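You operate a simulated robot arm through the tools that you are given. There is no shell and no other tool. Be economical: measure what you need, move in short steps, check, and stop when the job is done.

The job below is to be done with a simulated two-armed robot. You get a single attempt, and the scene is never put back.

Task
Prove the cream holder's fuse blown on the FUSE range, then hold the holder and pull the fuse out.
Fine: one press, FAIL must light; fuse in the grey bin; the holder stays on the test plate. Set down upright: cream fuse holder.

Only the result counts: the job must be done as asked and must still hold three seconds after the hand-in. Knocking over, shifting, dropping, spilling or breaking anything else fails it.

Robot
Two 7-joint arms with two-finger parallel grippers on one trunk, on a base that drives. Base frame: it is fixed to the floor where the robot stands at the start and does not move with it; the origin is under the middle of the robot, x ahead of it, y to its left, z up; the surface under the hand at the start is at about z = 0.9. Readings come in m, rad, newtons and seconds.
The left shoulder is at the start at [0.07, 0.163, 1.32], the right one opposite. With the tool pointing down near the work surface each hand reaches from about 0.36 to 0.88 m from the robot's upright axis, wherever it stands, measured 20 degrees to its own side. Places, roughly: blue dial [0.7, -0.4, 1]; contact test button [0.7, -0.5, 1]; grey bin [0.4, -0.2, 0.9]; test plate [0.5, -0.5, 0.9]. Payload 3.43 kg a hand.
The tool frame of a hand sits at the grasp point between the pads (the TCP): z along the fingers, y along the line on which they close. The tips reach 0.034 m beyond it. Largest opening 0.128 m; finger width 0.024, thickness 0.012; the body of the gripper, 0.048 by 0.13 m, starts 0.096 m behind the TCP.
Orientation is that of the tool frame in the base frame, as a unit quaternion [w, x, y, z]. With the fingers straight down and closing along the base's y, the tool's x points along the base's -x, its y along +y and its z along -z.

Tools
- The arms move only by the tool play_rows. It takes "left_increments", "right_increments" or both (then of equal length, played together; a hand with none holds still); each is one flat list of numbers, 7 for each row, row after row: the shift along the tool's x, y, z in units of 150 mm (1.0 is 150 mm), then the turn, a rotation vector about the tool's x, y, z in units of 60 degrees (1.0 is 60 degrees), then the opening, from 0 (shut) to 1 (fully open). In form: [dx, dy, dz, ax, ay, az, jaw, dx, dy, dz, ax, ay, az, jaw, ...]. A call has 1 to 8 rows; each row is the pose to reach, as a shift and turn from the pose commanded when the call began, along the tool's axes at that moment. A call with a number of a shift or a turn outside -1 to 1 is refused whole. A row lasts 0.2 s, in which the tool goes at most 0.05 m and 0.15 rad; a call with a longer step from one row to the next is refused whole, and so is a gripper value outside its range. A pose out of reach is approached as far as the arm can. The call stops where the force on the tool passes 40 N (or 10 N more than at its start, if that is more) or the arm is blocked; 0.2 s more then pass. The fingers move at their own pace (about 0.153 m/s each) and stop on an object; they squeeze with about 45 N. The grip force told is the motor's: it shows also when the fingers shut on nothing. Time passes only in rows, and 0.2 s behind the last, so rows that repeat a pose let the fingers close. The reply holds the time, the measured pose of the TCP, the force on the tool along the base axes, the opening and the grip force, in the units named above and with some noise, with the torque about the TCP (base axes, N m) and any sound that the robot's microphone picked up.
- Cameras (640 x 400 px; columns grow to the right, rows downward): "scene" is now at [0.1231, -0.0395, 1.5336]; the picture's right is [-0.45, -0.89, 0.00], its down [-0.63, 0.32, -0.71] and it looks along [0.63, -0.32, -0.71] (base axes); focal length 290 px, centre (320, 200). "left" rides on the left gripper at [0.076, 0.011, -0.16] in its tool frame; the picture's right is [-0.15, 0.99, 0.00], its down [-0.88, -0.13, -0.46] and it looks along [-0.45, -0.07, 0.89] (tool axes); focal length 234 px, centre (320, 200). "right" rides on the right gripper at [0.076, -0.011, -0.16] in its tool frame; the picture's right is [0.15, 0.99, 0.00], its down [-0.88, 0.13, -0.46] and it looks along [-0.45, 0.07, 0.89] (tool axes); focal length 234 px, centre (320, 200).
- get_image(camera): a new picture of that camera. It takes no simulated time.
- raise_lower(by): slides the trunk up (or, below 0, down) by that many m; the arms and the scene camera ride with it, the base frame stays. It gives what a move gives, with no picture.
- base_move(legs): drives the robot by 1 to 6 legs, each [ahead, left, turn to the left] in m, m and rad, along the robot's own axes; the way and the turn of a leg run together, so that a leg with both is an arc; at most 1.5 m and 3.142 rad a leg. The arms and the cameras ride along, it lands a little off, and it stops where it bumps. It gives what a move gives.
- aim_head(pan, tilt): turns the head with the scene camera to pan (to the left, within 1.501 rad either way) and tilt (down, from -0.506 to 1.204), counted from straight ahead of the robot. It gives what a move gives.
- locate(camera, pixels): for up to 12 pixels [column, row] of the newest picture of that camera ("zoom" is the newest enlarged one), the place [x, y, z] in the base frame of the surface seen there, good to about 0.002 m. It takes no simulated time.
- zoom(camera, box): a new picture of the part [left, top, right, bottom] of that camera's present view, enlarged. It takes no simulated time.
- job_done(): hands the job in; it is judged then, once.

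Keep the steps short. Do not move on a guess: measure, check each grasp and each placing, and mend mistakes. In all there are 80 turns and 58 pictures (those below and enlarged ones count). Leave the grippers open and the arms clear of the work at the hand-in unless told otherwise, and finish with a single line.

The tools are called by a JSON object that holds its "op" and its "data". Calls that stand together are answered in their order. play_rows: Moves the arms, as the interface text tells. Its arguments: {"type":"object","properties":{"left_increments":{"type":"array","items":{"type":"number"}},"right_increments":{"type":"array","items":{"type":"number"}}},"required":[]} The other tools are called the same way: raise_lower (by) slides the trunk up or down; base_move (legs) drives the base; aim_head (pan, tilt) turns the head that bears the scene camera; get_image (camera) takes a picture; locate (camera, pixels) gives the place of the surface under pixels of a picture; zoom (camera, box) takes an enlarged picture of a part of a camera's view; job_done () hands the job in.

At the start:

```text
clock: 0.0
left_position: [0.521, -0.0208, 1.2834]
left_orientation: [0.001, -0.001, 1.0, -0.001]
left_contact_force: [0.1, 0.4, 0.4]
left_torque: [0.01, -0.01, -0.03]
left_finger_gap: 0.1282
left_grasp_force: 0.1
right_position: [0.398, -0.4603, 1.2839]
right_orientation: [-0.001, 0.001, 1.0, 0.0]
right_contact_force: [-0.3, -0.1, 0.0]
right_torque: [0.0, 0.01, 0.01]
right_finger_gap: 0.128
right_grasp_force: 0.1
trunk travel left (down, up): [-0.8, 0.14]
robot x, y, heading: [-0.0055, -0.0006, -0.002]
head pan, tilt: [-0.471, 0.784]
```

scene: 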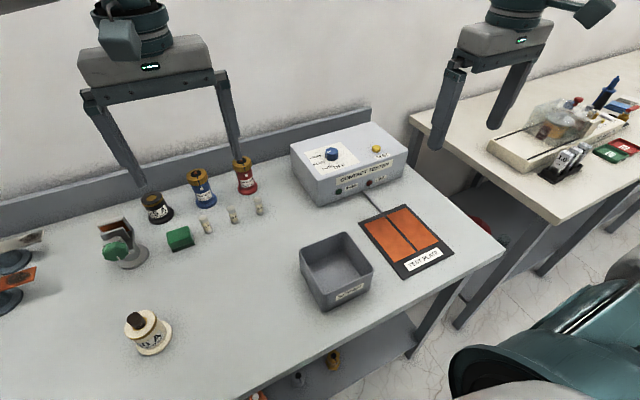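
right: 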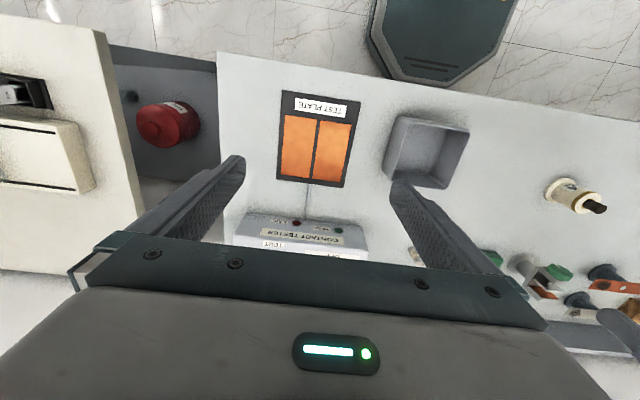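
left: 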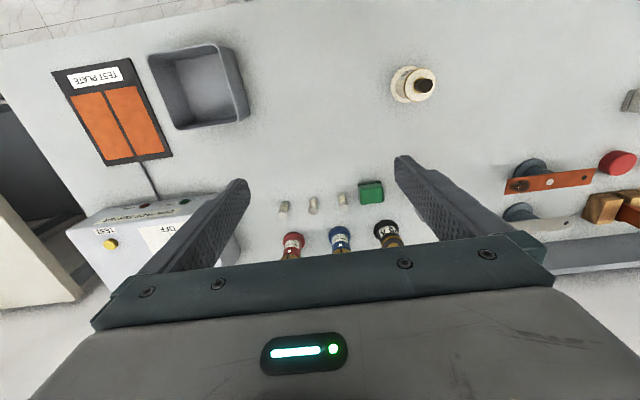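

I see the cream holder at about (148,333), the tester at (345,165) and the plate at (405,240). I'll zoom in on the tester and the holder first.

{"op": "zoom", "data": {"camera": "scene", "box": [280, 100, 460, 290]}}

{"op": "locate", "data": {"camera": "scene", "pixels": [[332, 154], [376, 149], [383, 228], [412, 222], [396, 255], [428, 243], [362, 222], [407, 277], [451, 248], [403, 206], [338, 258], [338, 290]]}}

{"op": "zoom", "data": {"camera": "scene", "box": [100, 290, 200, 370]}}

{"op": "locate", "data": {"camera": "zoom", "pixels": [[220, 160], [320, 200], [300, 300]]}}

```text
2.11 times, centred on (370, 195) of scene
```

zoom: 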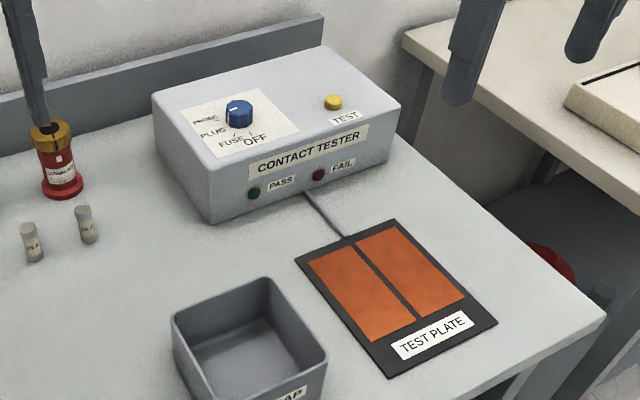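

```text
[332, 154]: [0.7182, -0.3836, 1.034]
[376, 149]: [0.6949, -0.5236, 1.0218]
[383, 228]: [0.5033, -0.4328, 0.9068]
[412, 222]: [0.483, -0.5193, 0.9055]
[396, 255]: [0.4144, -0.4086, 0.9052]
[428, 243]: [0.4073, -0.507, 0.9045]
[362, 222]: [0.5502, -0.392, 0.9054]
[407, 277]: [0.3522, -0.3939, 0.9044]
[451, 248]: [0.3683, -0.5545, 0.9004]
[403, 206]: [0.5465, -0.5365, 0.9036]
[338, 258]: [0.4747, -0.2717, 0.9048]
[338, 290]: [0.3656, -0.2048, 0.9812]
```

```text
5.00 times, centred on (150, 330) of scene
```

zoom: 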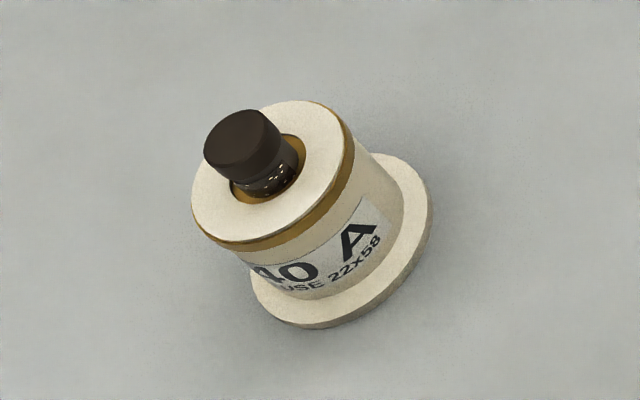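

```text
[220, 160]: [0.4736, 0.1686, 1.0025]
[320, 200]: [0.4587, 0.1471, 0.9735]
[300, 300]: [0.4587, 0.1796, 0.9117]
```

The holder stands upright with its fuse sticking out of the top. Next I need close views of the dial and of the plate's split.

{"op": "zoom", "data": {"camera": "scene", "box": [295, 130, 395, 195]}}

{"op": "locate", "data": {"camera": "zoom", "pixels": [[235, 140], [225, 175], [80, 140], [280, 290], [290, 180], [180, 300], [180, 210], [525, 110], [520, 125], [190, 250], [270, 255], [450, 90]]}}

{"op": "zoom", "data": {"camera": "scene", "box": [350, 195, 460, 285]}}

{"op": "locate", "data": {"camera": "zoom", "pixels": [[250, 90], [425, 300], [100, 140], [300, 345], [320, 40], [535, 230], [335, 195]]}}

```text
6.15 times, centred on (345, 162) of scene
```

zoom: 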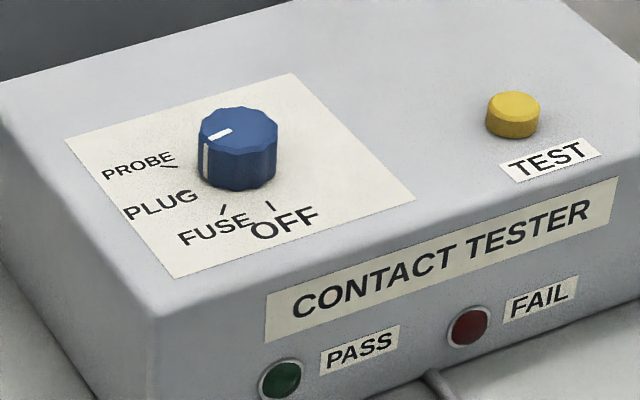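

```text
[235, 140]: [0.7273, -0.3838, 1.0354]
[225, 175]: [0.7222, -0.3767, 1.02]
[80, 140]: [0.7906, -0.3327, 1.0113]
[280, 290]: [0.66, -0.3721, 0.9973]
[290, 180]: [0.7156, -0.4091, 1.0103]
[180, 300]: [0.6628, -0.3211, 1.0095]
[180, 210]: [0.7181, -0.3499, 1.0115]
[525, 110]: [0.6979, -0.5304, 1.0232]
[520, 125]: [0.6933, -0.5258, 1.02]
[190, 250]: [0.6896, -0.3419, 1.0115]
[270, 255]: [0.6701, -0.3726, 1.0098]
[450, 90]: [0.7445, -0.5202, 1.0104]
```

```text
4.44 times, centred on (405, 240) of scene
```

zoom: 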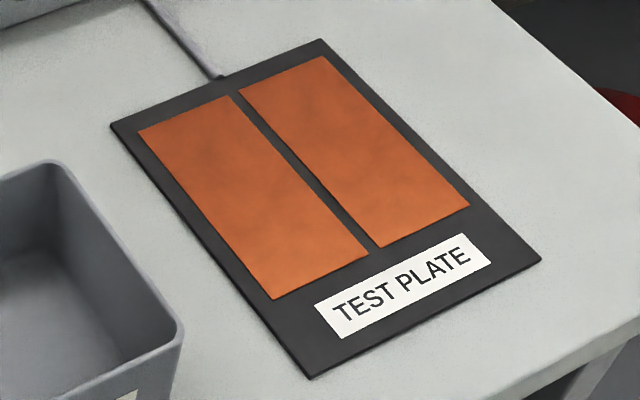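

```text
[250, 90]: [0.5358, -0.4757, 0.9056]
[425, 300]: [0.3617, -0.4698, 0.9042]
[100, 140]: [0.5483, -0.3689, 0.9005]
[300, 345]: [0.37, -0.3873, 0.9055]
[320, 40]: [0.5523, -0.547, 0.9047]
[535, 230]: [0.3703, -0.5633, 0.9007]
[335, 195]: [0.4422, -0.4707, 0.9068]
```

The dial points at PLUG, and FUSE is the next mark counterclockwise. The split of the plate lies along y≈-0.472. I'll move the right hand toward the dial and the left hand over the holder, both staying high.

{"op": "play_rows", "data": {"left_increments": [0.09, 0.25, 0, 0, 0, 0, 1, 0.18, 0.5, 0, 0, 0, 0, 1, 0.27, 0.75, 0, 0, 0, 0, 1, 0.36, 1.0, 0, 0, 0, 0, 1], "right_increments": [-0.25, 0.1, 0, 0, 0, 0, 1, -0.5, 0.2, 0, 0, 0, 0, 1, -0.75, 0.3, 0, 0, 0, 0, 1, -1.0, 0.4, 0, 0, 0, 0, 1]}}

{"op": "get_image", "data": {"camera": "left"}}

{"op": "get_image", "data": {"camera": "right"}}

```text
clock: 1.0
left_position: [0.4698, 0.1318, 1.2851]
left_orientation: [-0.001, -0.001, 1.0, -0.002]
left_contact_force: [0.2, -1.0, -0.1]
left_torque: [-0.06, 0.03, -0.01]
left_finger_gap: 0.1276
left_grasp_force: 0.0
right_position: [0.5509, -0.3957, 1.2843]
right_orientation: [-0.001, -0.001, 1.0, -0.002]
right_contact_force: [0.3, 0.5, -0.1]
right_torque: [-0.08, 0.01, 0.01]
right_finger_gap: 0.128
right_grasp_force: 0.0
trunk travel left (down, up): [-0.8, 0.14]
robot x, y, heading: [0.0001, -0.0027, -0.001]
head pan, tilt: [-0.471, 0.784]
```

```text
50 pictures are left
```

left: 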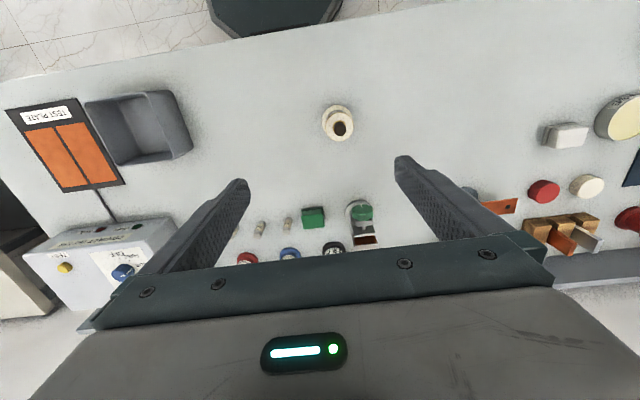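

```text
49 pictures are left
```

right: 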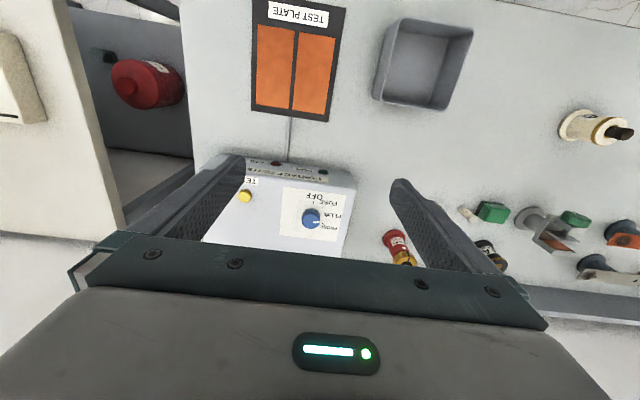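

I can see the dial at (312,218) from the right camera and the holder at (338,123) from the left. I'll zoom in on both and measure.

{"op": "zoom", "data": {"camera": "right", "box": [270, 180, 350, 240]}}

{"op": "locate", "data": {"camera": "right", "pixels": [[312, 218], [246, 196]]}}

{"op": "zoom", "data": {"camera": "left", "box": [310, 95, 370, 150]}}

{"op": "locate", "data": {"camera": "zoom", "pixels": [[320, 120], [320, 200], [320, 290], [320, 340], [180, 230], [460, 230], [150, 190], [470, 190], [310, 65], [310, 400]]}}

```text
6.67 times, centred on (310, 210) of right
```

zoom: 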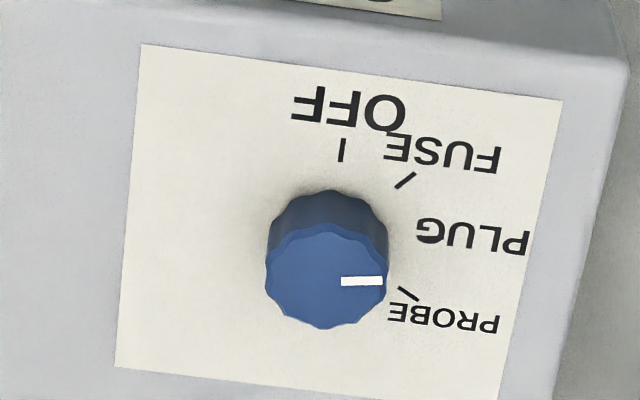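

```text
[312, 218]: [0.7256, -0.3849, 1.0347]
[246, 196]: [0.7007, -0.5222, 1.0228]
```

```text
7.27 times, centred on (340, 122) of left
```

zoom: 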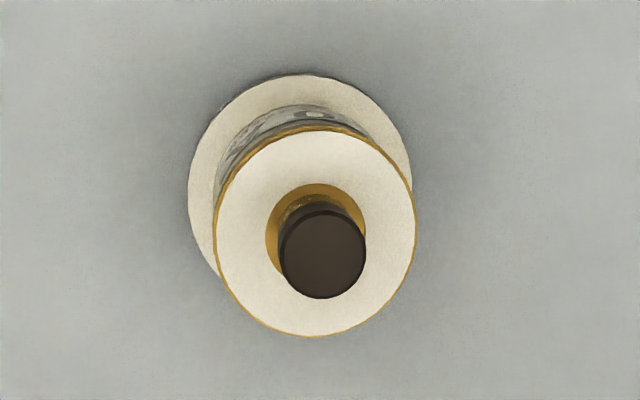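

```text
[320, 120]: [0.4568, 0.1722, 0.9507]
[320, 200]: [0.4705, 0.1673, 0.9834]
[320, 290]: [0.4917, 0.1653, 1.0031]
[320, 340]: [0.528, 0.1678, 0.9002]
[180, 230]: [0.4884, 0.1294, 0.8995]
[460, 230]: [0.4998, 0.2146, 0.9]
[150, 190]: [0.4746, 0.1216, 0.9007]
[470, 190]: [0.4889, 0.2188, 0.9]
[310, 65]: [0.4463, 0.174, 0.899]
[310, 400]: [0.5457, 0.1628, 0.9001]
```

Measuring the dial's tick marks and knob, and the holder's edges.

{"op": "locate", "data": {"camera": "right", "pixels": [[313.3, 202.5], [322.7, 207], [323.2, 223.8], [311.1, 212], [311.1, 227], [303.5, 219], [318, 220], [319.5, 218], [311.1, 219]]}}

{"op": "locate", "data": {"camera": "left", "pixels": [[326.8, 126.1], [352.2, 126.1], [340.3, 130], [338.6, 113.5], [338.6, 139.4], [323, 120.6], [338.6, 105.8], [340.3, 133], [335.5, 128], [345.2, 128]]}}

```text
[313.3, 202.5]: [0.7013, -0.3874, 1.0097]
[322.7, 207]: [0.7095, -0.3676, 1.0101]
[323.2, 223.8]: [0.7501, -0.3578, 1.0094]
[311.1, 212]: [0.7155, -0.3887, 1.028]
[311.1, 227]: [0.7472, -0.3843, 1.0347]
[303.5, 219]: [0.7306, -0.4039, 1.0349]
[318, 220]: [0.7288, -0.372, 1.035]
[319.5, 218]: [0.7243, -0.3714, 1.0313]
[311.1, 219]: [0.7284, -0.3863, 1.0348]
```

```text
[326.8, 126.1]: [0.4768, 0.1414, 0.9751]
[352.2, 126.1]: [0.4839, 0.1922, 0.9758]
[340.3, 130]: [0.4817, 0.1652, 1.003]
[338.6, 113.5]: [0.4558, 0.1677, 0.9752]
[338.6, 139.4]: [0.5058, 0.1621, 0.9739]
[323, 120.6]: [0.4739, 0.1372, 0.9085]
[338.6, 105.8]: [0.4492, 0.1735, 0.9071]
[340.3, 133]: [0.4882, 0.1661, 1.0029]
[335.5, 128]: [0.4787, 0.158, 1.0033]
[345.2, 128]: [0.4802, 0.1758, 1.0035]
```

The holder's centre is (0.481, 0.166) with the body 51 mm across, its top at z 0.975 and the fuse top at 1.003. The knob's centre is (0.7305, -0.3865), and FUSE is about 41° counterclockwise. Both hands now come closer.

{"op": "play_rows", "data": {"left_increments": [-0.015, 0.046, 0.2, 0, 0, 0, 0.8, -0.03, 0.092, 0.4, 0, 0, 0, 0.8, -0.045, 0.138, 0.6, 0, 0, 0, 0.8, -0.06, 0.184, 0.8, 0, 0, 0, 0.8, -0.075, 0.23, 1.0, 0, 0, 0, 0.8], "right_increments": [-0.2, 0.012, 0.2, 0, 0, 0, 0.5, -0.4, 0.024, 0.4, 0, 0, 0, 0.5, -0.6, 0.036, 0.6, 0, 0, 0, 0.5, -0.8, 0.048, 0.8, 0, 0, 0, 0.5, -1.0, 0.06, 1.0, 0, 0, 0, 0.5]}}

```text
clock: 2.2
left_position: [0.482, 0.1636, 1.1311]
left_orientation: [-0.001, 0.0, 1.0, -0.001]
left_contact_force: [0.0, 0.3, -0.3]
left_torque: [-0.01, 0.05, 0.0]
left_finger_gap: 0.1026
left_grasp_force: 0.1
right_position: [0.6993, -0.39, 1.1296]
right_orientation: [-0.001, 0.0, 1.0, 0.0]
right_contact_force: [0.8, 0.7, 0.2]
right_torque: [-0.04, 0.06, -0.01]
right_finger_gap: 0.0639
right_grasp_force: 0.0
trunk travel left (down, up): [-0.8, 0.14]
robot x, y, heading: [-0.0016, 0.0004, 0.002]
head pan, tilt: [-0.471, 0.784]
```

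Next the right hand goes over the knob and down to z 1.052. The left hand descends around the holder.

{"op": "play_rows", "data": {"left_increments": [0.007, 0.017, 0.25, 0, 0, 0, 0.8, 0.007, 0.017, 0.5, 0, 0, 0, 0.8, 0.007, 0.017, 0.75, 0, 0, 0, 0.8, 0.007, 0.017, 1.0, 0, 0, 0, 0.8], "right_increments": [-0.207, 0.023, 0.0, 0, 0, 0, 0.5, -0.207, 0.023, 0.17, 0, 0, 0, 0.5, -0.207, 0.023, 0.34, 0, 0, 0, 0.5, -0.207, 0.023, 0.51, 0, 0, 0, 0.5]}}

{"op": "get_image", "data": {"camera": "right"}}

{"op": "get_image", "data": {"camera": "left"}}

```text
clock: 3.2
left_position: [0.4759, 0.1647, 0.9823]
left_orientation: [-0.001, -0.001, 1.0, 0.0]
left_contact_force: [-0.5, -0.1, -0.5]
left_torque: [0.01, 0.07, 0.0]
left_finger_gap: 0.1023
left_grasp_force: 0.0
right_position: [0.718, -0.3891, 1.0604]
right_orientation: [0.001, 0.001, 1.0, 0.001]
right_contact_force: [0.0, -0.8, -0.1]
right_torque: [-0.02, 0.0, 0.03]
right_finger_gap: 0.064
right_grasp_force: 0.1
right hand out of reach, approached as far as the arm can: row 3, 4
trunk travel left (down, up): [-0.8, 0.14]
robot x, y, heading: [0.001, 0.0018, -0.001]
head pan, tilt: [-0.471, 0.784]
```

```text
46 pictures are left
```

right: 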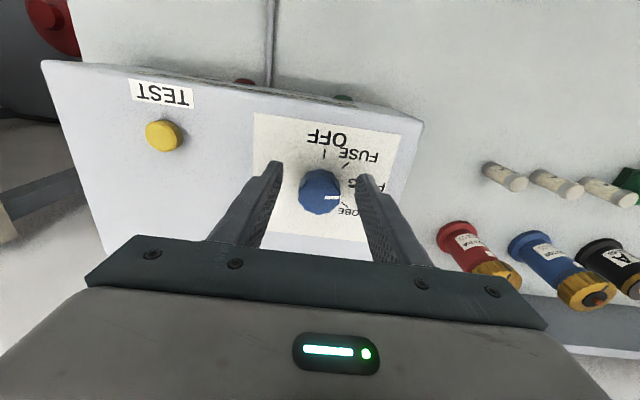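

```text
45 pictures are left
```

left: 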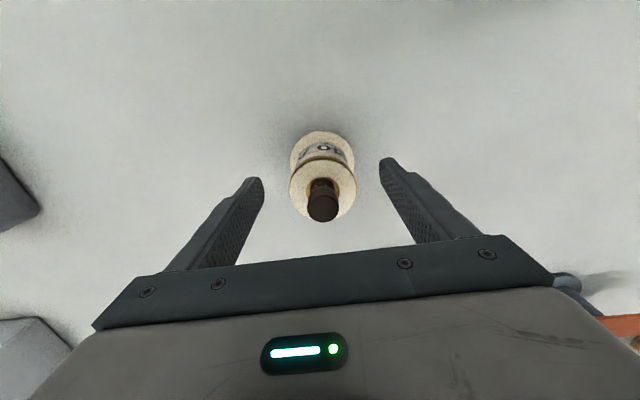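

The right arm can't quite reach the knob. I'll raise both hands clear and drive the base 0.06 m forward.

{"op": "play_rows", "data": {"left_increments": [0, 0, -0.3, 0, 0, 0, 0.8, 0, 0, -0.6, 0, 0, 0, 0.8, 0, 0, -0.8, 0, 0, 0, 0.8], "right_increments": [0, 0, -0.3, 0, 0, 0, 0.5, 0, 0, -0.5, 0, 0, 0, 0.5, 0, 0, -0.5, 0, 0, 0, 0.5]}}

{"op": "base_move", "data": {"legs": [[0.06, 0, 0]]}}

```text
clock: 4.0
left_position: [0.4755, 0.1645, 1.105]
left_orientation: [-0.001, -0.001, 1.0, 0.0]
left_contact_force: [-0.9, -0.1, 0.2]
left_torque: [0.04, 0.01, 0.0]
left_finger_gap: 0.1023
left_grasp_force: 0.0
right_position: [0.716, -0.3908, 1.1366]
right_orientation: [0.0, 0.0, 1.0, 0.001]
right_contact_force: [0.5, 0.3, -0.2]
right_torque: [0.04, -0.01, 0.01]
right_finger_gap: 0.0639
right_grasp_force: 0.0
trunk travel left (down, up): [-0.8, 0.14]
robot x, y, heading: [-0.004, 0.0004, 0.003]
head pan, tilt: [-0.471, 0.784]
```

```text
clock: 5.0
left_position: [0.5097, 0.1658, 1.1038]
left_orientation: [-0.002, -0.001, 1.0, -0.001]
left_contact_force: [0.5, 0.2, 0.3]
left_torque: [-0.05, 0.09, 0.03]
left_finger_gap: 0.1023
left_grasp_force: 0.1
right_position: [0.7503, -0.3889, 1.1359]
right_orientation: [-0.001, 0.001, 1.0, 0.002]
right_contact_force: [0.4, -1.0, -0.7]
right_torque: [-0.03, 0.06, 0.02]
right_finger_gap: 0.064
right_grasp_force: 0.0
trunk travel left (down, up): [-0.8, 0.14]
robot x, y, heading: [0.0328, 0.0021, 0.002]
head pan, tilt: [-0.471, 0.784]
stopped in leg 1: the robot was blocked; the commanded pose is now the measured one
```

The base was blocked after about 37 mm, which is enough reach. I'll back off slightly so it doesn't lean on the bench, then check that nothing shifted.

{"op": "base_move", "data": {"legs": [[-0.008, 0, 0]]}}

{"op": "get_image", "data": {"camera": "right"}}

{"op": "get_image", "data": {"camera": "left"}}

{"op": "locate", "data": {"camera": "right", "pixels": [[315, 195], [160, 135]]}}

```text
clock: 5.7
left_position: [0.5023, 0.1651, 1.1041]
left_orientation: [-0.001, -0.001, 1.0, 0.0]
left_contact_force: [0.1, 0.1, -1.0]
left_torque: [-0.01, 0.02, 0.02]
left_finger_gap: 0.1026
left_grasp_force: 0.0
right_position: [0.7423, -0.3887, 1.1359]
right_orientation: [-0.001, 0.001, 1.0, 0.001]
right_contact_force: [-0.5, 0.1, -0.3]
right_torque: [0.01, 0.07, -0.02]
right_finger_gap: 0.0637
right_grasp_force: 0.0
trunk travel left (down, up): [-0.8, 0.14]
robot x, y, heading: [0.0261, -0.001, 0.004]
head pan, tilt: [-0.471, 0.784]
```

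```text
44 pictures are left
```

right: 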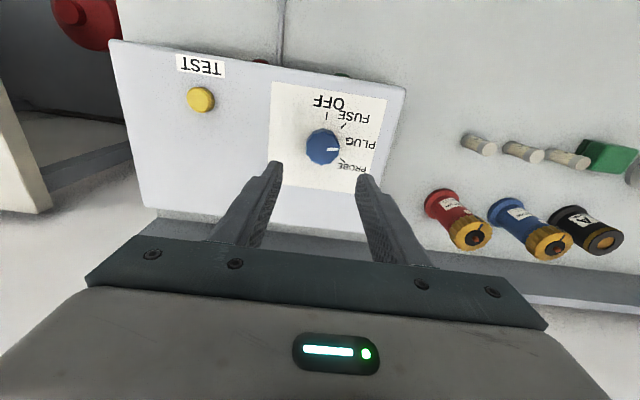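

```text
43 pictures are left
```

left: 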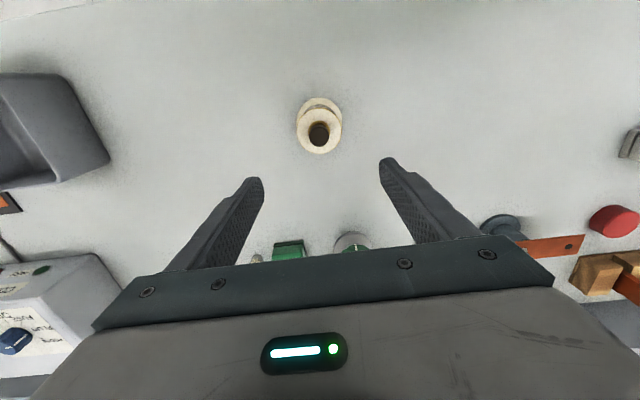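

```text
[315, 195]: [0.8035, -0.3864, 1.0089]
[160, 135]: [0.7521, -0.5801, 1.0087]
```

Re-measuring the knob at (322,146) and the fuse top at (319,133) after the bump.

{"op": "locate", "data": {"camera": "right", "pixels": [[321, 148], [307, 148], [336, 148], [321, 160], [343, 127], [343, 161], [325, 117], [200, 98]]}}

{"op": "locate", "data": {"camera": "left", "pixels": [[319, 133], [312, 133], [326, 133], [298, 132], [340, 130]]}}

```text
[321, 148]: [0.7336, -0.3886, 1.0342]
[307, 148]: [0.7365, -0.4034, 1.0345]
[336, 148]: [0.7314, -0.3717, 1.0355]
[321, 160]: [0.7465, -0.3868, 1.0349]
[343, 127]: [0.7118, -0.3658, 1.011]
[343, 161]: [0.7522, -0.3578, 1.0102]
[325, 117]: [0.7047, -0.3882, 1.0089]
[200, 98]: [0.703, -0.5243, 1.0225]
```

```text
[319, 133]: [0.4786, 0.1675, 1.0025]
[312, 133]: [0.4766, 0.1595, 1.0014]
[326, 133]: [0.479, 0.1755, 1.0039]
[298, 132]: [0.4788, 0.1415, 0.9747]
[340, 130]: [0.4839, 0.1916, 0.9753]
```

Nothing has shifted. Now I lower the right hand onto the knob and the left around the holder's body, then close both.

{"op": "play_rows", "data": {"left_increments": [0.142, 0.01, 0.0, 0, 0, 0, 0.8, 0.142, 0.01, 0.3, 0, 0, 0, 0.8, 0.142, 0.01, 0.6, 0, 0, 0, 0.8, 0.142, 0.01, 0.85, 0, 0, 0, 0.8, 0.142, 0.01, 0.99, 0, 0, 0, 0.8], "right_increments": [0.075, 0.007, 0.0, 0, 0, 0, 0.5, 0.075, 0.007, 0.15, 0, 0, 0, 0.5, 0.075, 0.007, 0.3, 0, 0, 0, 0.5, 0.075, 0.007, 0.45, 0, 0, 0, 0.5, 0.075, 0.007, 0.56, 0, 0, 0, 0.5]}}

```text
clock: 6.9
left_position: [0.4768, 0.1653, 0.9554]
left_orientation: [0.001, 0.0, 1.0, -0.001]
left_contact_force: [0.0, -0.2, 0.0]
left_torque: [-0.02, 0.0, 0.01]
left_finger_gap: 0.1025
left_grasp_force: 0.1
right_position: [0.7285, -0.388, 1.0531]
right_orientation: [0.001, 0.0, 1.0, 0.0]
right_contact_force: [0.1, -0.3, 0.1]
right_torque: [-0.02, 0.0, 0.0]
right_finger_gap: 0.0639
right_grasp_force: 0.0
trunk travel left (down, up): [-0.8, 0.14]
robot x, y, heading: [0.0202, -0.0002, 0.001]
head pan, tilt: [-0.471, 0.784]
```

Both hands are in place. I'll correct x by a few millimetres and close the fingers.

{"op": "play_rows", "data": {"left_increments": [-0.027, 0.007, 0, 0, 0, 0, 0.8, -0.027, 0.007, 0, 0, 0, 0, 0, -0.027, 0.007, 0, 0, 0, 0, 0, -0.027, 0.007, 0, 0, 0, 0, 0], "right_increments": [-0.015, 0, 0, 0, 0, 0, 0.5, -0.015, 0, 0, 0, 0, 0, 0, -0.015, 0, 0, 0, 0, 0, 0, -0.015, 0, 0, 0, 0, 0, 0]}}

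{"op": "get_image", "data": {"camera": "right"}}

```text
clock: 7.9
left_position: [0.4806, 0.1667, 0.9564]
left_orientation: [0.001, -0.001, 1.0, -0.001]
left_contact_force: [0.1, -1.6, 0.4]
left_torque: [-0.12, -0.04, 0.0]
left_finger_gap: 0.053
left_grasp_force: 44.7
right_position: [0.7293, -0.3872, 1.0553]
right_orientation: [0.001, 0.0, 1.0, 0.001]
right_contact_force: [-2.8, 2.8, 0.3]
right_torque: [0.27, 0.58, 0.04]
right_finger_gap: 0.038
right_grasp_force: 45.1
trunk travel left (down, up): [-0.8, 0.14]
robot x, y, heading: [0.0211, -0.0022, 0.001]
head pan, tilt: [-0.471, 0.784]
```

```text
42 pictures are left
```

right: 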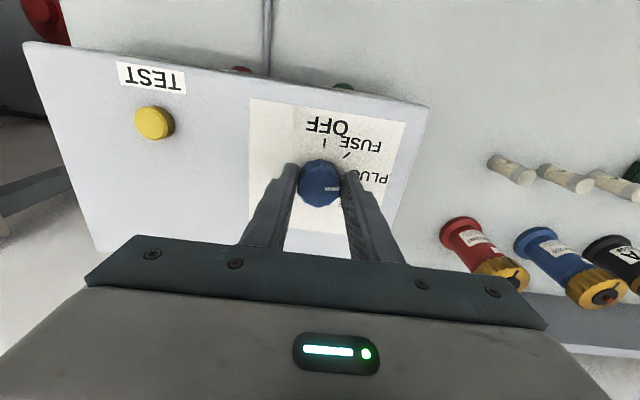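

Both grips are firm (53 mm and 38 mm). Now I turn the knob 41° counterclockwise.

{"op": "play_rows", "data": {"right_increments": [0, 0, 0, 0, 0, -0.137, 0, 0, 0, 0, 0, 0, -0.274, 0, 0, 0, 0, 0, 0, -0.411, 0, 0, 0, 0, 0, 0, -0.548, 0, 0, 0, 0, 0, 0, -0.685, 0, 0, 0, 0, 0, 0, -0.685, 0]}}

{"op": "get_image", "data": {"camera": "right"}}

```text
clock: 8.5
left_position: [0.4812, 0.1662, 0.9561]
left_orientation: [-0.001, -0.002, 1.0, 0.001]
left_contact_force: [-0.3, -0.6, -0.4]
left_torque: [-0.04, -0.03, 0.01]
left_finger_gap: 0.0534
left_grasp_force: 44.8
right_position: [0.7291, -0.3892, 1.0549]
right_orientation: [0.011, -0.136, 0.991, -0.005]
right_contact_force: [12.1, -3.8, -13.2]
right_torque: [1.28, -0.48, 0.0]
right_finger_gap: 0.0383
right_grasp_force: 45.3
right hand out of reach, approached as far as the arm can: row 2, 3
trunk travel left (down, up): [-0.8, 0.14]
robot x, y, heading: [0.024, -0.0037, 0.001]
head pan, tilt: [-0.471, 0.784]
stopped in row 3 (right hand): the force on the tool passed its limit at 52 N (the readings are from after the stop); the commanded pose is now the measured one
```

```text
41 pictures are left
```

right: 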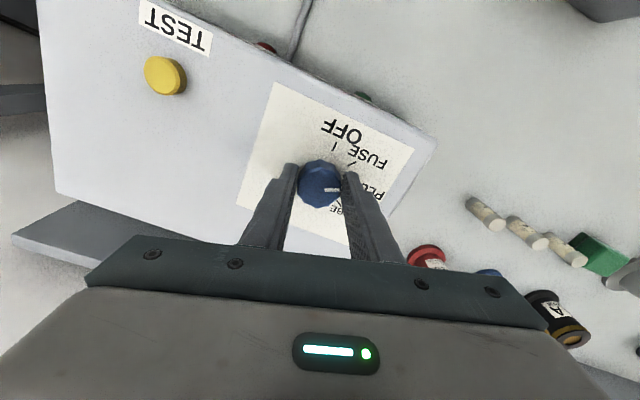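

The wrist ran out of reach after about 16°. I'll release the knob and rise, lift the holder, and then shift the base to the right so that the knob is easier to reach and the plate is nearer for the left hand.

{"op": "play_rows", "data": {"left_increments": [0, 0, -0.1, 0, 0, 0, 0, 0, 0, -0.25, 0, 0, 0, 0, 0, 0, -0.5, 0, 0, 0, 0, 0, 0, -0.75, 0, 0, 0, 0, 0, 0, -0.95, 0, 0, 0, 0], "right_increments": [0, 0, 0, 0, 0, 0, 0.5, 0, 0, 0, 0, 0, 0, 0.5, 0, 0, -0.3, 0, 0, 0.1, 0.5, 0, 0, -0.6, 0, 0, 0.2, 0.5, 0, 0, -0.8, 0, 0, 0.26, 0.5]}}

{"op": "get_image", "data": {"camera": "left"}}

{"op": "get_image", "data": {"camera": "right"}}

```text
clock: 9.7
left_position: [0.481, 0.1685, 1.0997]
left_orientation: [0.001, -0.001, 1.0, -0.001]
left_contact_force: [0.5, -0.2, -3.1]
left_torque: [-0.01, -0.01, 0.01]
left_finger_gap: 0.053
left_grasp_force: 44.4
right_position: [0.7219, -0.3888, 1.1786]
right_orientation: [0.01, -0.001, 1.0, -0.004]
right_contact_force: [1.3, -1.1, -0.1]
right_torque: [0.0, -0.01, 0.0]
right_finger_gap: 0.0638
right_grasp_force: 0.0
trunk travel left (down, up): [-0.8, 0.14]
robot x, y, heading: [0.0227, 0.0016, 0.0]
head pan, tilt: [-0.471, 0.784]
```

```text
40 pictures are left
```

left: 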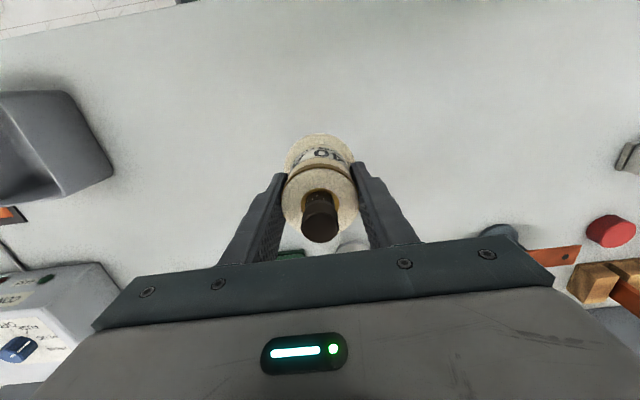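

```text
39 pictures are left
```

right: 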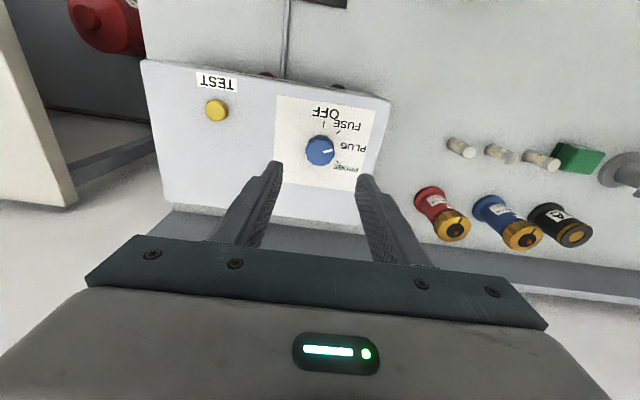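

The holder is lifted firmly. The base now drives 0.18 m to the right.

{"op": "base_move", "data": {"legs": [[0, -0.18, 0]]}}

{"op": "get_image", "data": {"camera": "scene"}}

```text
clock: 11.2
left_position: [0.4803, -0.0075, 1.0991]
left_orientation: [0.0, -0.003, 1.0, -0.001]
left_contact_force: [0.8, 0.2, -2.6]
left_torque: [-0.04, 0.0, 0.02]
left_finger_gap: 0.0531
left_grasp_force: 45.2
right_position: [0.7252, -0.5612, 1.179]
right_orientation: [0.01, -0.003, 1.0, -0.005]
right_contact_force: [0.0, 1.1, -0.1]
right_torque: [-0.02, -0.01, 0.04]
right_finger_gap: 0.0639
right_grasp_force: 0.0
trunk travel left (down, up): [-0.8, 0.14]
robot x, y, heading: [0.0236, -0.1795, 0.007]
head pan, tilt: [-0.471, 0.784]
```

```text
38 pictures are left
```

scene: 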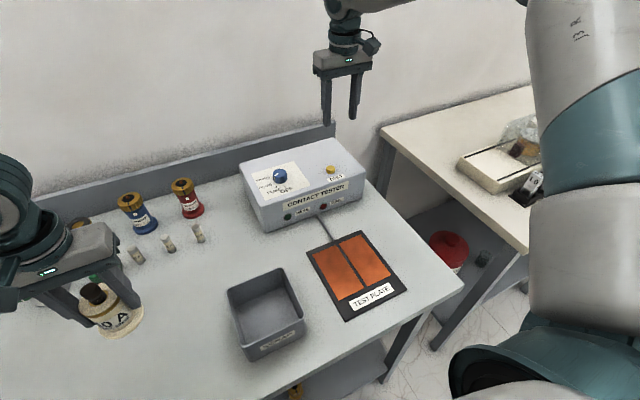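

The way is clear. The right hand goes back over the knob.

{"op": "play_rows", "data": {"right_increments": [-0.01, 0.29, 0, 0, 0, 0, 0.5, -0.02, 0.58, 0, 0, 0, 0, 0.5, -0.03, 0.87, 0, 0, 0, 0, 0.5, -0.04, 1.0, 0, 0, 0, 0, 0.5]}}

{"op": "zoom", "data": {"camera": "right", "box": [290, 100, 410, 200]}}

```text
clock: 12.2
left_position: [0.4804, -0.007, 1.0998]
left_orientation: [0.002, -0.002, 1.0, -0.001]
left_contact_force: [0.3, 0.6, -3.1]
left_torque: [-0.06, 0.02, 0.06]
left_finger_gap: 0.0533
left_grasp_force: 44.7
right_position: [0.7145, -0.4239, 1.1819]
right_orientation: [0.013, -0.002, 1.0, -0.004]
right_contact_force: [-0.3, 0.7, 0.1]
right_torque: [-0.03, -0.02, 0.01]
right_finger_gap: 0.0642
right_grasp_force: 0.1
right hand out of reach, approached as far as the arm can: row 3, 4
trunk travel left (down, up): [-0.8, 0.14]
robot x, y, heading: [0.0228, -0.1798, 0.003]
head pan, tilt: [-0.471, 0.784]
```

```text
4.00 times, centred on (350, 150) of right
```

zoom: 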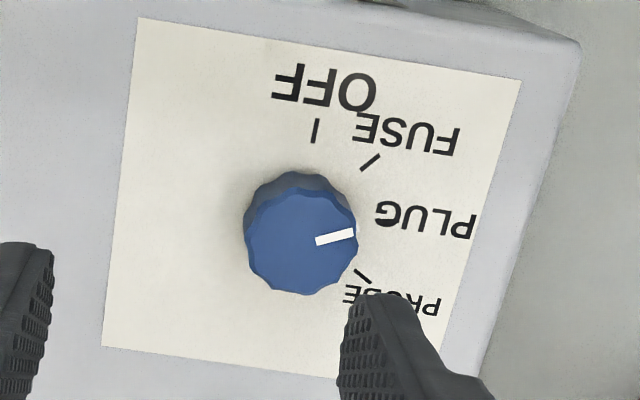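

The knob's pointer sits about 15° past PLUG. The reach limit looks like wrist bend at this height, so I'll raise the trunk by 0.13 m to let the forearm slope down.

{"op": "raise_lower", "data": {"by": 0.13}}

{"op": "play_rows", "data": {"right_increments": [-0.05, 0.12, 0.25, 0, 0, 0, 0.5, -0.1, 0.24, 0.5, 0, 0, 0, 0.5, -0.11, 0.242, 0.75, 0, 0, 0, 0.5, -0.11, 0.242, 1.0, 0, 0, 0, 0.5]}}

```text
clock: 13.8
left_position: [0.4827, -0.0088, 1.2287]
left_orientation: [0.001, -0.002, 1.0, -0.001]
left_contact_force: [0.2, 0.5, -3.3]
left_torque: [0.01, 0.04, -0.01]
left_finger_gap: 0.0533
left_grasp_force: 44.7
right_position: [0.7167, -0.4252, 1.3103]
right_orientation: [0.011, -0.004, 1.0, -0.003]
right_contact_force: [-0.2, 0.6, -0.2]
right_torque: [0.01, -0.01, 0.0]
right_finger_gap: 0.0639
right_grasp_force: 0.0
trunk travel left (down, up): [-0.93, 0.01]
robot x, y, heading: [0.0235, -0.1769, 0.006]
head pan, tilt: [-0.471, 0.784]
```

```text
clock: 14.8
left_position: [0.4823, -0.0098, 1.2298]
left_orientation: [0.002, -0.003, 1.0, 0.0]
left_contact_force: [-0.6, 0.8, -2.9]
left_torque: [0.01, -0.01, -0.03]
left_finger_gap: 0.0533
left_grasp_force: 44.6
right_position: [0.6842, -0.4331, 1.2006]
right_orientation: [0.012, -0.004, 1.0, -0.002]
right_contact_force: [0.4, 0.4, -0.9]
right_torque: [0.02, 0.0, -0.01]
right_finger_gap: 0.0639
right_grasp_force: 0.1
right hand out of reach, approached as far as the arm can: row 1, 2, 3, 4
trunk travel left (down, up): [-0.93, 0.01]
robot x, y, heading: [0.0192, -0.1783, 0.005]
head pan, tilt: [-0.471, 0.784]
```

The reach gets worse toward the inside of the arm and better toward its own side. I'll raise the right hand, back off, turn the base left by 0.45 rad so that the knob lies further out, and then lower the trunk again.

{"op": "base_move", "data": {"legs": [[-0.04, 0, 0], [0, 0, 0.45]]}}

{"op": "raise_lower", "data": {"by": -0.1}}

{"op": "get_image", "data": {"camera": "scene"}}

```text
clock: 17.0
left_position: [0.3238, 0.1738, 1.2284]
left_orientation: [0.0, -0.227, 0.974, 0.0]
left_contact_force: [1.1, 0.1, -2.1]
left_torque: [0.0, 0.01, 0.01]
left_finger_gap: 0.0533
left_grasp_force: 45.0
right_position: [0.6914, -0.1197, 1.1991]
right_orientation: [0.012, -0.227, 0.974, -0.001]
right_contact_force: [0.2, -1.2, -0.4]
right_torque: [0.04, 0.0, 0.0]
right_finger_gap: 0.0642
right_grasp_force: 0.0
trunk travel left (down, up): [-0.93, 0.01]
robot x, y, heading: [-0.0174, -0.1803, 0.462]
head pan, tilt: [-0.471, 0.784]
```

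```text
clock: 18.3
left_position: [0.3213, 0.1756, 1.1294]
left_orientation: [0.001, -0.226, 0.974, -0.001]
left_contact_force: [0.4, 0.6, -2.3]
left_torque: [-0.01, -0.02, 0.02]
left_finger_gap: 0.0532
left_grasp_force: 44.9
right_position: [0.6885, -0.119, 1.0992]
right_orientation: [0.013, -0.226, 0.974, 0.0]
right_contact_force: [-0.2, -0.4, 0.1]
right_torque: [0.01, 0.01, 0.03]
right_finger_gap: 0.0641
right_grasp_force: 0.1
trunk travel left (down, up): [-0.83, 0.11]
robot x, y, heading: [-0.0172, -0.1755, 0.454]
head pan, tilt: [-0.471, 0.784]
```

```text
36 pictures are left
```

scene: 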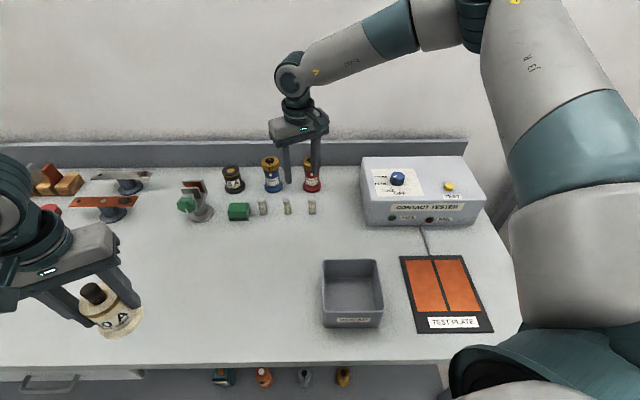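

The right hand now lies well to its outer side. It moves toward the knob while twisting clockwise, so that the later turn ends in a comfortable pose.

{"op": "play_rows", "data": {"right_increments": [0.05, -0.17, 0, 0, 0, 0.14, 0.5, 0.1, -0.34, 0, 0, 0, 0.28, 0.5, 0.15, -0.51, 0, 0, 0, 0.42, 0.5, 0.2, -0.68, 0, 0, 0, 0.56, 0.5, 0.25, -0.85, 0, 0, 0, 0.7, 0.5, 0.31, -1.0, 0, 0, 0, 0.84, 0.5]}}

{"op": "get_image", "data": {"camera": "right"}}

```text
clock: 19.7
left_position: [0.3214, 0.1739, 1.1302]
left_orientation: [0.001, -0.226, 0.974, -0.001]
left_contact_force: [0.8, -0.5, -2.5]
left_torque: [0.06, 0.0, -0.01]
left_finger_gap: 0.053
left_grasp_force: 44.7
right_position: [0.7135, -0.2759, 1.1011]
right_orientation: [0.011, 0.211, 0.977, 0.006]
right_contact_force: [0.1, -0.4, 0.2]
right_torque: [0.03, 0.01, -0.02]
right_finger_gap: 0.0638
right_grasp_force: 0.0
trunk travel left (down, up): [-0.83, 0.11]
robot x, y, heading: [-0.0167, -0.1815, 0.455]
head pan, tilt: [-0.471, 0.784]
```

```text
35 pictures are left
```

right: 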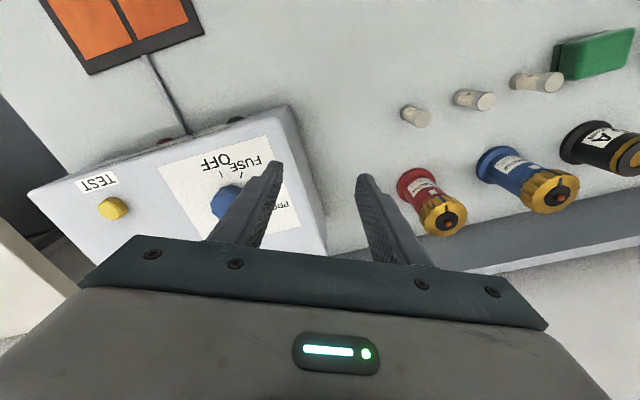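

The reach is fine now. I'll centre the hand over the knob.

{"op": "play_rows", "data": {"right_increments": [-0.14, -0.21, 0, 0, 0, 0, 0.5, -0.28, -0.42, 0, 0, 0, 0, 0.5, -0.413, -0.63, 0, 0, 0, 0, 0.5]}}

{"op": "get_image", "data": {"camera": "right"}}

```text
clock: 20.5
left_position: [0.3214, 0.173, 1.1289]
left_orientation: [0.002, -0.226, 0.974, -0.002]
left_contact_force: [0.8, -0.5, -2.8]
left_torque: [0.0, -0.01, 0.0]
left_finger_gap: 0.053
left_grasp_force: 45.5
right_position: [0.731, -0.3866, 1.0999]
right_orientation: [0.01, 0.209, 0.978, 0.006]
right_contact_force: [-0.5, 0.0, -0.3]
right_torque: [0.0, 0.0, 0.01]
right_finger_gap: 0.0639
right_grasp_force: 0.0
trunk travel left (down, up): [-0.83, 0.11]
robot x, y, heading: [-0.0168, -0.1795, 0.458]
head pan, tilt: [-0.471, 0.784]
```

```text
34 pictures are left
```

right: 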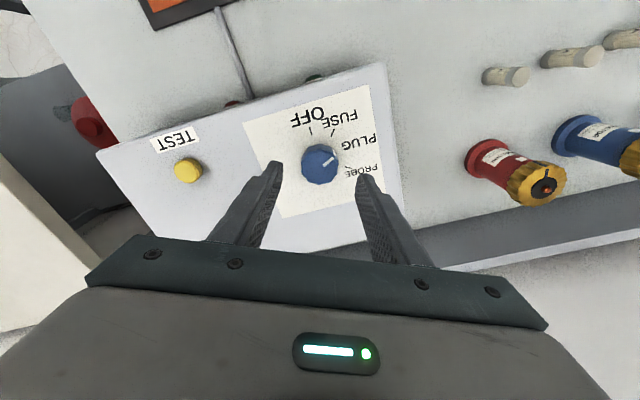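

Measuring the pointer's two ends and the knob centre.

{"op": "zoom", "data": {"camera": "right", "box": [280, 110, 390, 190]}}

```text
5.00 times, centred on (335, 150) of right
```

zoom: 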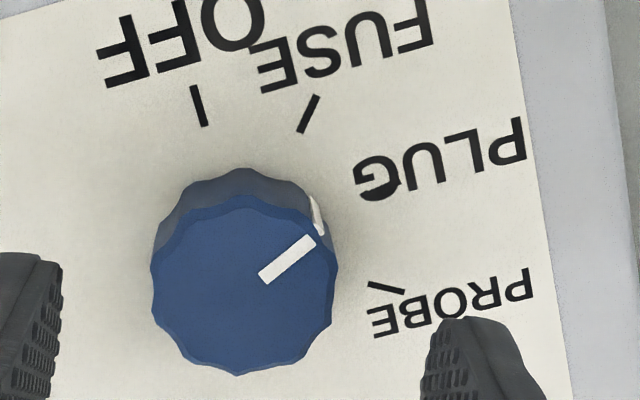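

{"op": "locate", "data": {"camera": "zoom", "pixels": [[265, 278], [311, 242], [195, 90], [205, 123], [317, 98], [301, 131], [370, 285], [403, 292], [157, 280], [335, 275], [240, 370]]}}

```text
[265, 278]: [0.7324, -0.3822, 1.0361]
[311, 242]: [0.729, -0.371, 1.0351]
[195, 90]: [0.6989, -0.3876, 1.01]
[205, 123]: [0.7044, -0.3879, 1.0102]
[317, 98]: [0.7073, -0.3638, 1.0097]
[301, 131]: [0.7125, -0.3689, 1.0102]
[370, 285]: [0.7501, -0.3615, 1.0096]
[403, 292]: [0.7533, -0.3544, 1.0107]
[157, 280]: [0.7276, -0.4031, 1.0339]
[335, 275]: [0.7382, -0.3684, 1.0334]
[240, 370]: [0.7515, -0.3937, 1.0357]
```

FUSE lies about 30° counterclockwise from the present pointer. I'll lower the hand, grip, and check.

{"op": "play_rows", "data": {"right_increments": [-0.01, -0.003, 0.16, 0, 0, 0, 0.5, -0.01, -0.003, 0.31, 0, 0, 0, 0.5, -0.01, -0.003, 0.31, 0, 0, 0, 0, -0.01, -0.003, 0.31, 0, 0, 0, 0, -0.01, -0.003, 0.31, 0, 0, 0, 0]}}

```text
clock: 21.7
left_position: [0.3219, 0.1748, 1.1297]
left_orientation: [0.001, -0.227, 0.974, -0.001]
left_contact_force: [-0.2, 0.0, -3.5]
left_torque: [0.03, 0.02, 0.03]
left_finger_gap: 0.0532
left_grasp_force: 45.1
right_position: [0.734, -0.3878, 1.0517]
right_orientation: [0.011, 0.21, 0.978, 0.005]
right_contact_force: [1.7, 2.6, -4.8]
right_torque: [-0.57, -0.3, 0.0]
right_finger_gap: 0.0383
right_grasp_force: 44.9
trunk travel left (down, up): [-0.83, 0.11]
robot x, y, heading: [-0.0142, -0.1768, 0.46]
head pan, tilt: [-0.471, 0.784]
```

Gripped. Now I turn it 30° counterclockwise in small rows.

{"op": "play_rows", "data": {"right_increments": [0, 0, 0, 0, 0, -0.1, 0, 0, 0, 0, 0, 0, -0.2, 0, 0, 0, 0, 0, 0, -0.3, 0, 0, 0, 0, 0, 0, -0.4, 0, 0, 0, 0, 0, 0, -0.5, 0, 0, 0, 0, 0, 0, -0.5, 0]}}

{"op": "zoom", "data": {"camera": "right", "box": [265, 110, 395, 210]}}

```text
clock: 23.1
left_position: [0.3235, 0.1742, 1.1292]
left_orientation: [0.001, -0.227, 0.974, 0.0]
left_contact_force: [-1.1, 0.5, -2.8]
left_torque: [0.05, -0.01, 0.03]
left_finger_gap: 0.0532
left_grasp_force: 44.7
right_position: [0.7333, -0.3878, 1.0513]
right_orientation: [0.01, -0.051, 0.999, 0.001]
right_contact_force: [1.3, -0.2, -10.7]
right_torque: [0.07, 0.18, -0.01]
right_finger_gap: 0.0384
right_grasp_force: 44.9
trunk travel left (down, up): [-0.83, 0.11]
robot x, y, heading: [-0.0159, -0.1762, 0.455]
head pan, tilt: [-0.471, 0.784]
```

```text
4.00 times, centred on (330, 160) of right
```

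zoom: 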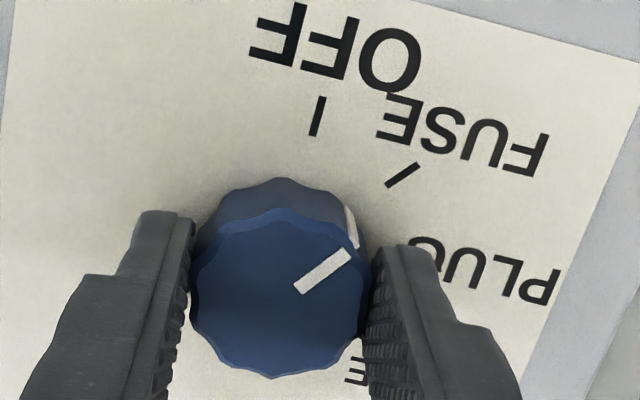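

The pointer now runs parallel to the FUSE tick. I'll release, rise and check.

{"op": "play_rows", "data": {"right_increments": [0, 0, 0, 0, 0, 0, 0.5, 0, 0, 0, 0, 0, 0, 0.5, 0, 0, -0.3, 0, 0, 0, 0.5, 0, 0, -0.6, 0, 0, 0, 0.5, 0, 0, -0.8, 0, 0, 0, 0.5]}}

{"op": "zoom", "data": {"camera": "right", "box": [270, 90, 400, 180]}}

{"op": "locate", "data": {"camera": "zoom", "pixels": [[320, 200]]}}

```text
clock: 24.3
left_position: [0.3224, 0.1748, 1.1286]
left_orientation: [0.001, -0.227, 0.974, 0.0]
left_contact_force: [0.8, 0.1, -2.7]
left_torque: [0.01, -0.01, -0.01]
left_finger_gap: 0.0531
left_grasp_force: 44.8
right_position: [0.7323, -0.3874, 1.1736]
right_orientation: [0.011, -0.052, 0.999, 0.002]
right_contact_force: [-0.2, -1.3, 0.9]
right_torque: [-0.01, 0.0, -0.01]
right_finger_gap: 0.064
right_grasp_force: 0.0
trunk travel left (down, up): [-0.83, 0.11]
robot x, y, heading: [-0.0141, -0.1781, 0.457]
head pan, tilt: [-0.471, 0.784]
```

```text
4.44 times, centred on (335, 135) of right
```

zoom: 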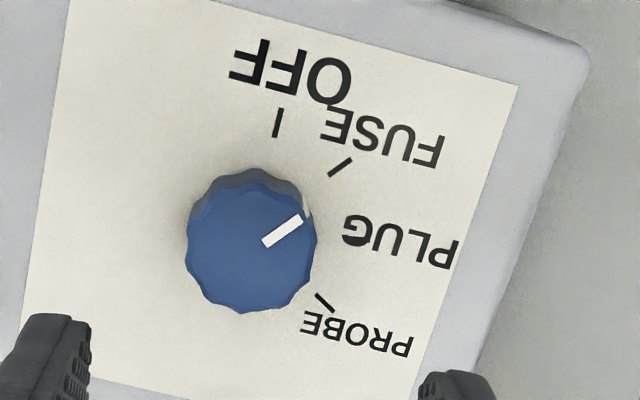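

```text
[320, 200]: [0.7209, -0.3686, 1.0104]
```

The dial now points to FUSE. I'll lift and retract the right hand, then turn the base straight and move right so that the left arm faces the test plate.

{"op": "play_rows", "data": {"right_increments": [0.23, -0.08, -0.2, 0, 0, 0, 0.5, 0.46, -0.17, -0.4, 0, 0, 0, 0.5, 0.7, -0.26, -0.6, 0, 0, 0, 0.5, 0.94, -0.35, -0.8, 0, 0, 0, 0.5]}}

{"op": "base_move", "data": {"legs": [[0, 0, -0.457], [0, -0.2, 0]]}}

{"op": "get_image", "data": {"camera": "scene"}}

```text
clock: 25.3
left_position: [0.3195, 0.1736, 1.1289]
left_orientation: [0.002, -0.227, 0.974, -0.001]
left_contact_force: [-0.2, 0.4, -2.2]
left_torque: [0.05, -0.02, 0.0]
left_finger_gap: 0.0531
left_grasp_force: 45.1
right_position: [0.592, -0.4556, 1.292]
right_orientation: [0.012, -0.051, 0.999, 0.003]
right_contact_force: [0.0, -0.1, 0.5]
right_torque: [0.04, -0.03, -0.01]
right_finger_gap: 0.064
right_grasp_force: 0.0
trunk travel left (down, up): [-0.83, 0.11]
robot x, y, heading: [-0.0177, -0.1814, 0.454]
head pan, tilt: [-0.471, 0.784]
```

```text
clock: 28.3
left_position: [0.4418, -0.212, 1.129]
left_orientation: [0.001, 0.002, 1.0, -0.002]
left_contact_force: [0.2, 0.2, -3.3]
left_torque: [-0.04, 0.02, 0.0]
left_finger_gap: 0.0532
left_grasp_force: 45.0
right_position: [0.4072, -0.8986, 1.2933]
right_orientation: [0.012, 0.178, 0.984, -0.003]
right_contact_force: [0.3, 0.7, 0.2]
right_torque: [-0.03, -0.04, 0.03]
right_finger_gap: 0.0641
right_grasp_force: 0.0
trunk travel left (down, up): [-0.83, 0.11]
robot x, y, heading: [-0.0186, -0.3804, -0.006]
head pan, tilt: [-0.471, 0.784]
```

```text
30 pictures are left
```

scene: 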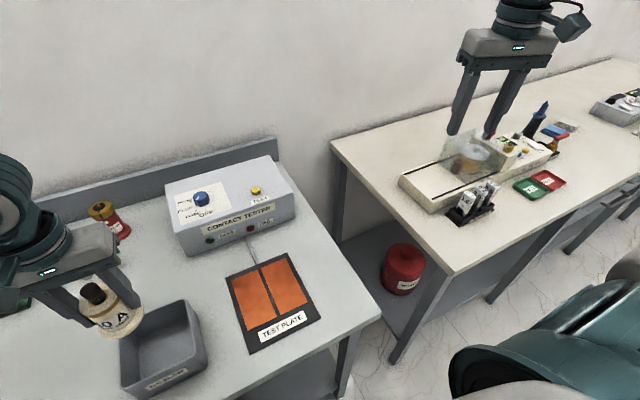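

All clear. The left hand carries the holder over the plate's middle.

{"op": "play_rows", "data": {"left_increments": [-0.02, -0.25, 0, 0, 0, 0, 0, -0.04, -0.5, 0, 0, 0, 0, 0, -0.06, -0.75, 0, 0, 0, 0, 0, -0.088, -1.0, 0, 0, 0, 0, 0]}}

{"op": "play_rows", "data": {"left_increments": [0, -0.25, 0, 0, 0, 0, 0, 0, -0.5, 0.1, 0, 0, 0, 0, 0, -0.73, 0.3, 0, 0, 0, 0, 0, -0.73, 0.6, 0, 0, 0, 0]}}

{"op": "get_image", "data": {"camera": "left"}}

```text
clock: 29.3
left_position: [0.4574, -0.3683, 1.1288]
left_orientation: [0.002, 0.002, 1.0, -0.001]
left_contact_force: [0.0, -0.9, -2.8]
left_torque: [0.03, 0.0, 0.0]
left_finger_gap: 0.0533
left_grasp_force: 44.9
right_position: [0.4068, -0.9018, 1.2887]
right_orientation: [0.011, 0.179, 0.984, -0.001]
right_contact_force: [-0.5, -0.5, 0.0]
right_torque: [0.02, 0.03, -0.04]
right_finger_gap: 0.0639
right_grasp_force: 0.1
trunk travel left (down, up): [-0.83, 0.11]
robot x, y, heading: [-0.017, -0.382, -0.007]
head pan, tilt: [-0.471, 0.784]
```

```text
clock: 30.3
left_position: [0.4544, -0.4749, 1.0394]
left_orientation: [0.001, 0.002, 1.0, -0.001]
left_contact_force: [0.0, 0.1, -3.5]
left_torque: [0.0, 0.02, 0.03]
left_finger_gap: 0.0531
left_grasp_force: 45.2
right_position: [0.4071, -0.8997, 1.2905]
right_orientation: [0.013, 0.179, 0.984, -0.002]
right_contact_force: [-0.3, 0.6, 0.4]
right_torque: [-0.04, 0.04, -0.01]
right_finger_gap: 0.0642
right_grasp_force: 0.0
trunk travel left (down, up): [-0.83, 0.11]
robot x, y, heading: [-0.0177, -0.3748, -0.003]
head pan, tilt: [-0.471, 0.784]
```

```text
29 pictures are left
```

left: 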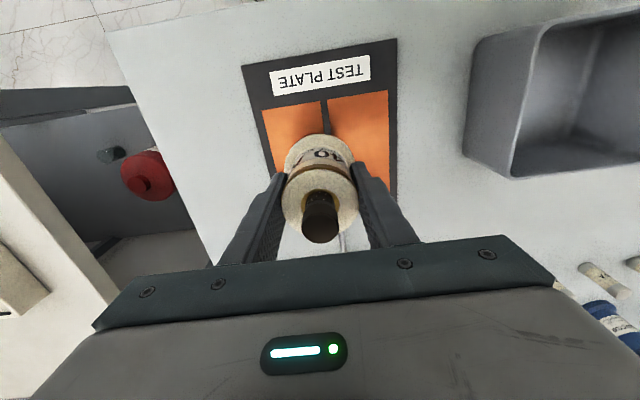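

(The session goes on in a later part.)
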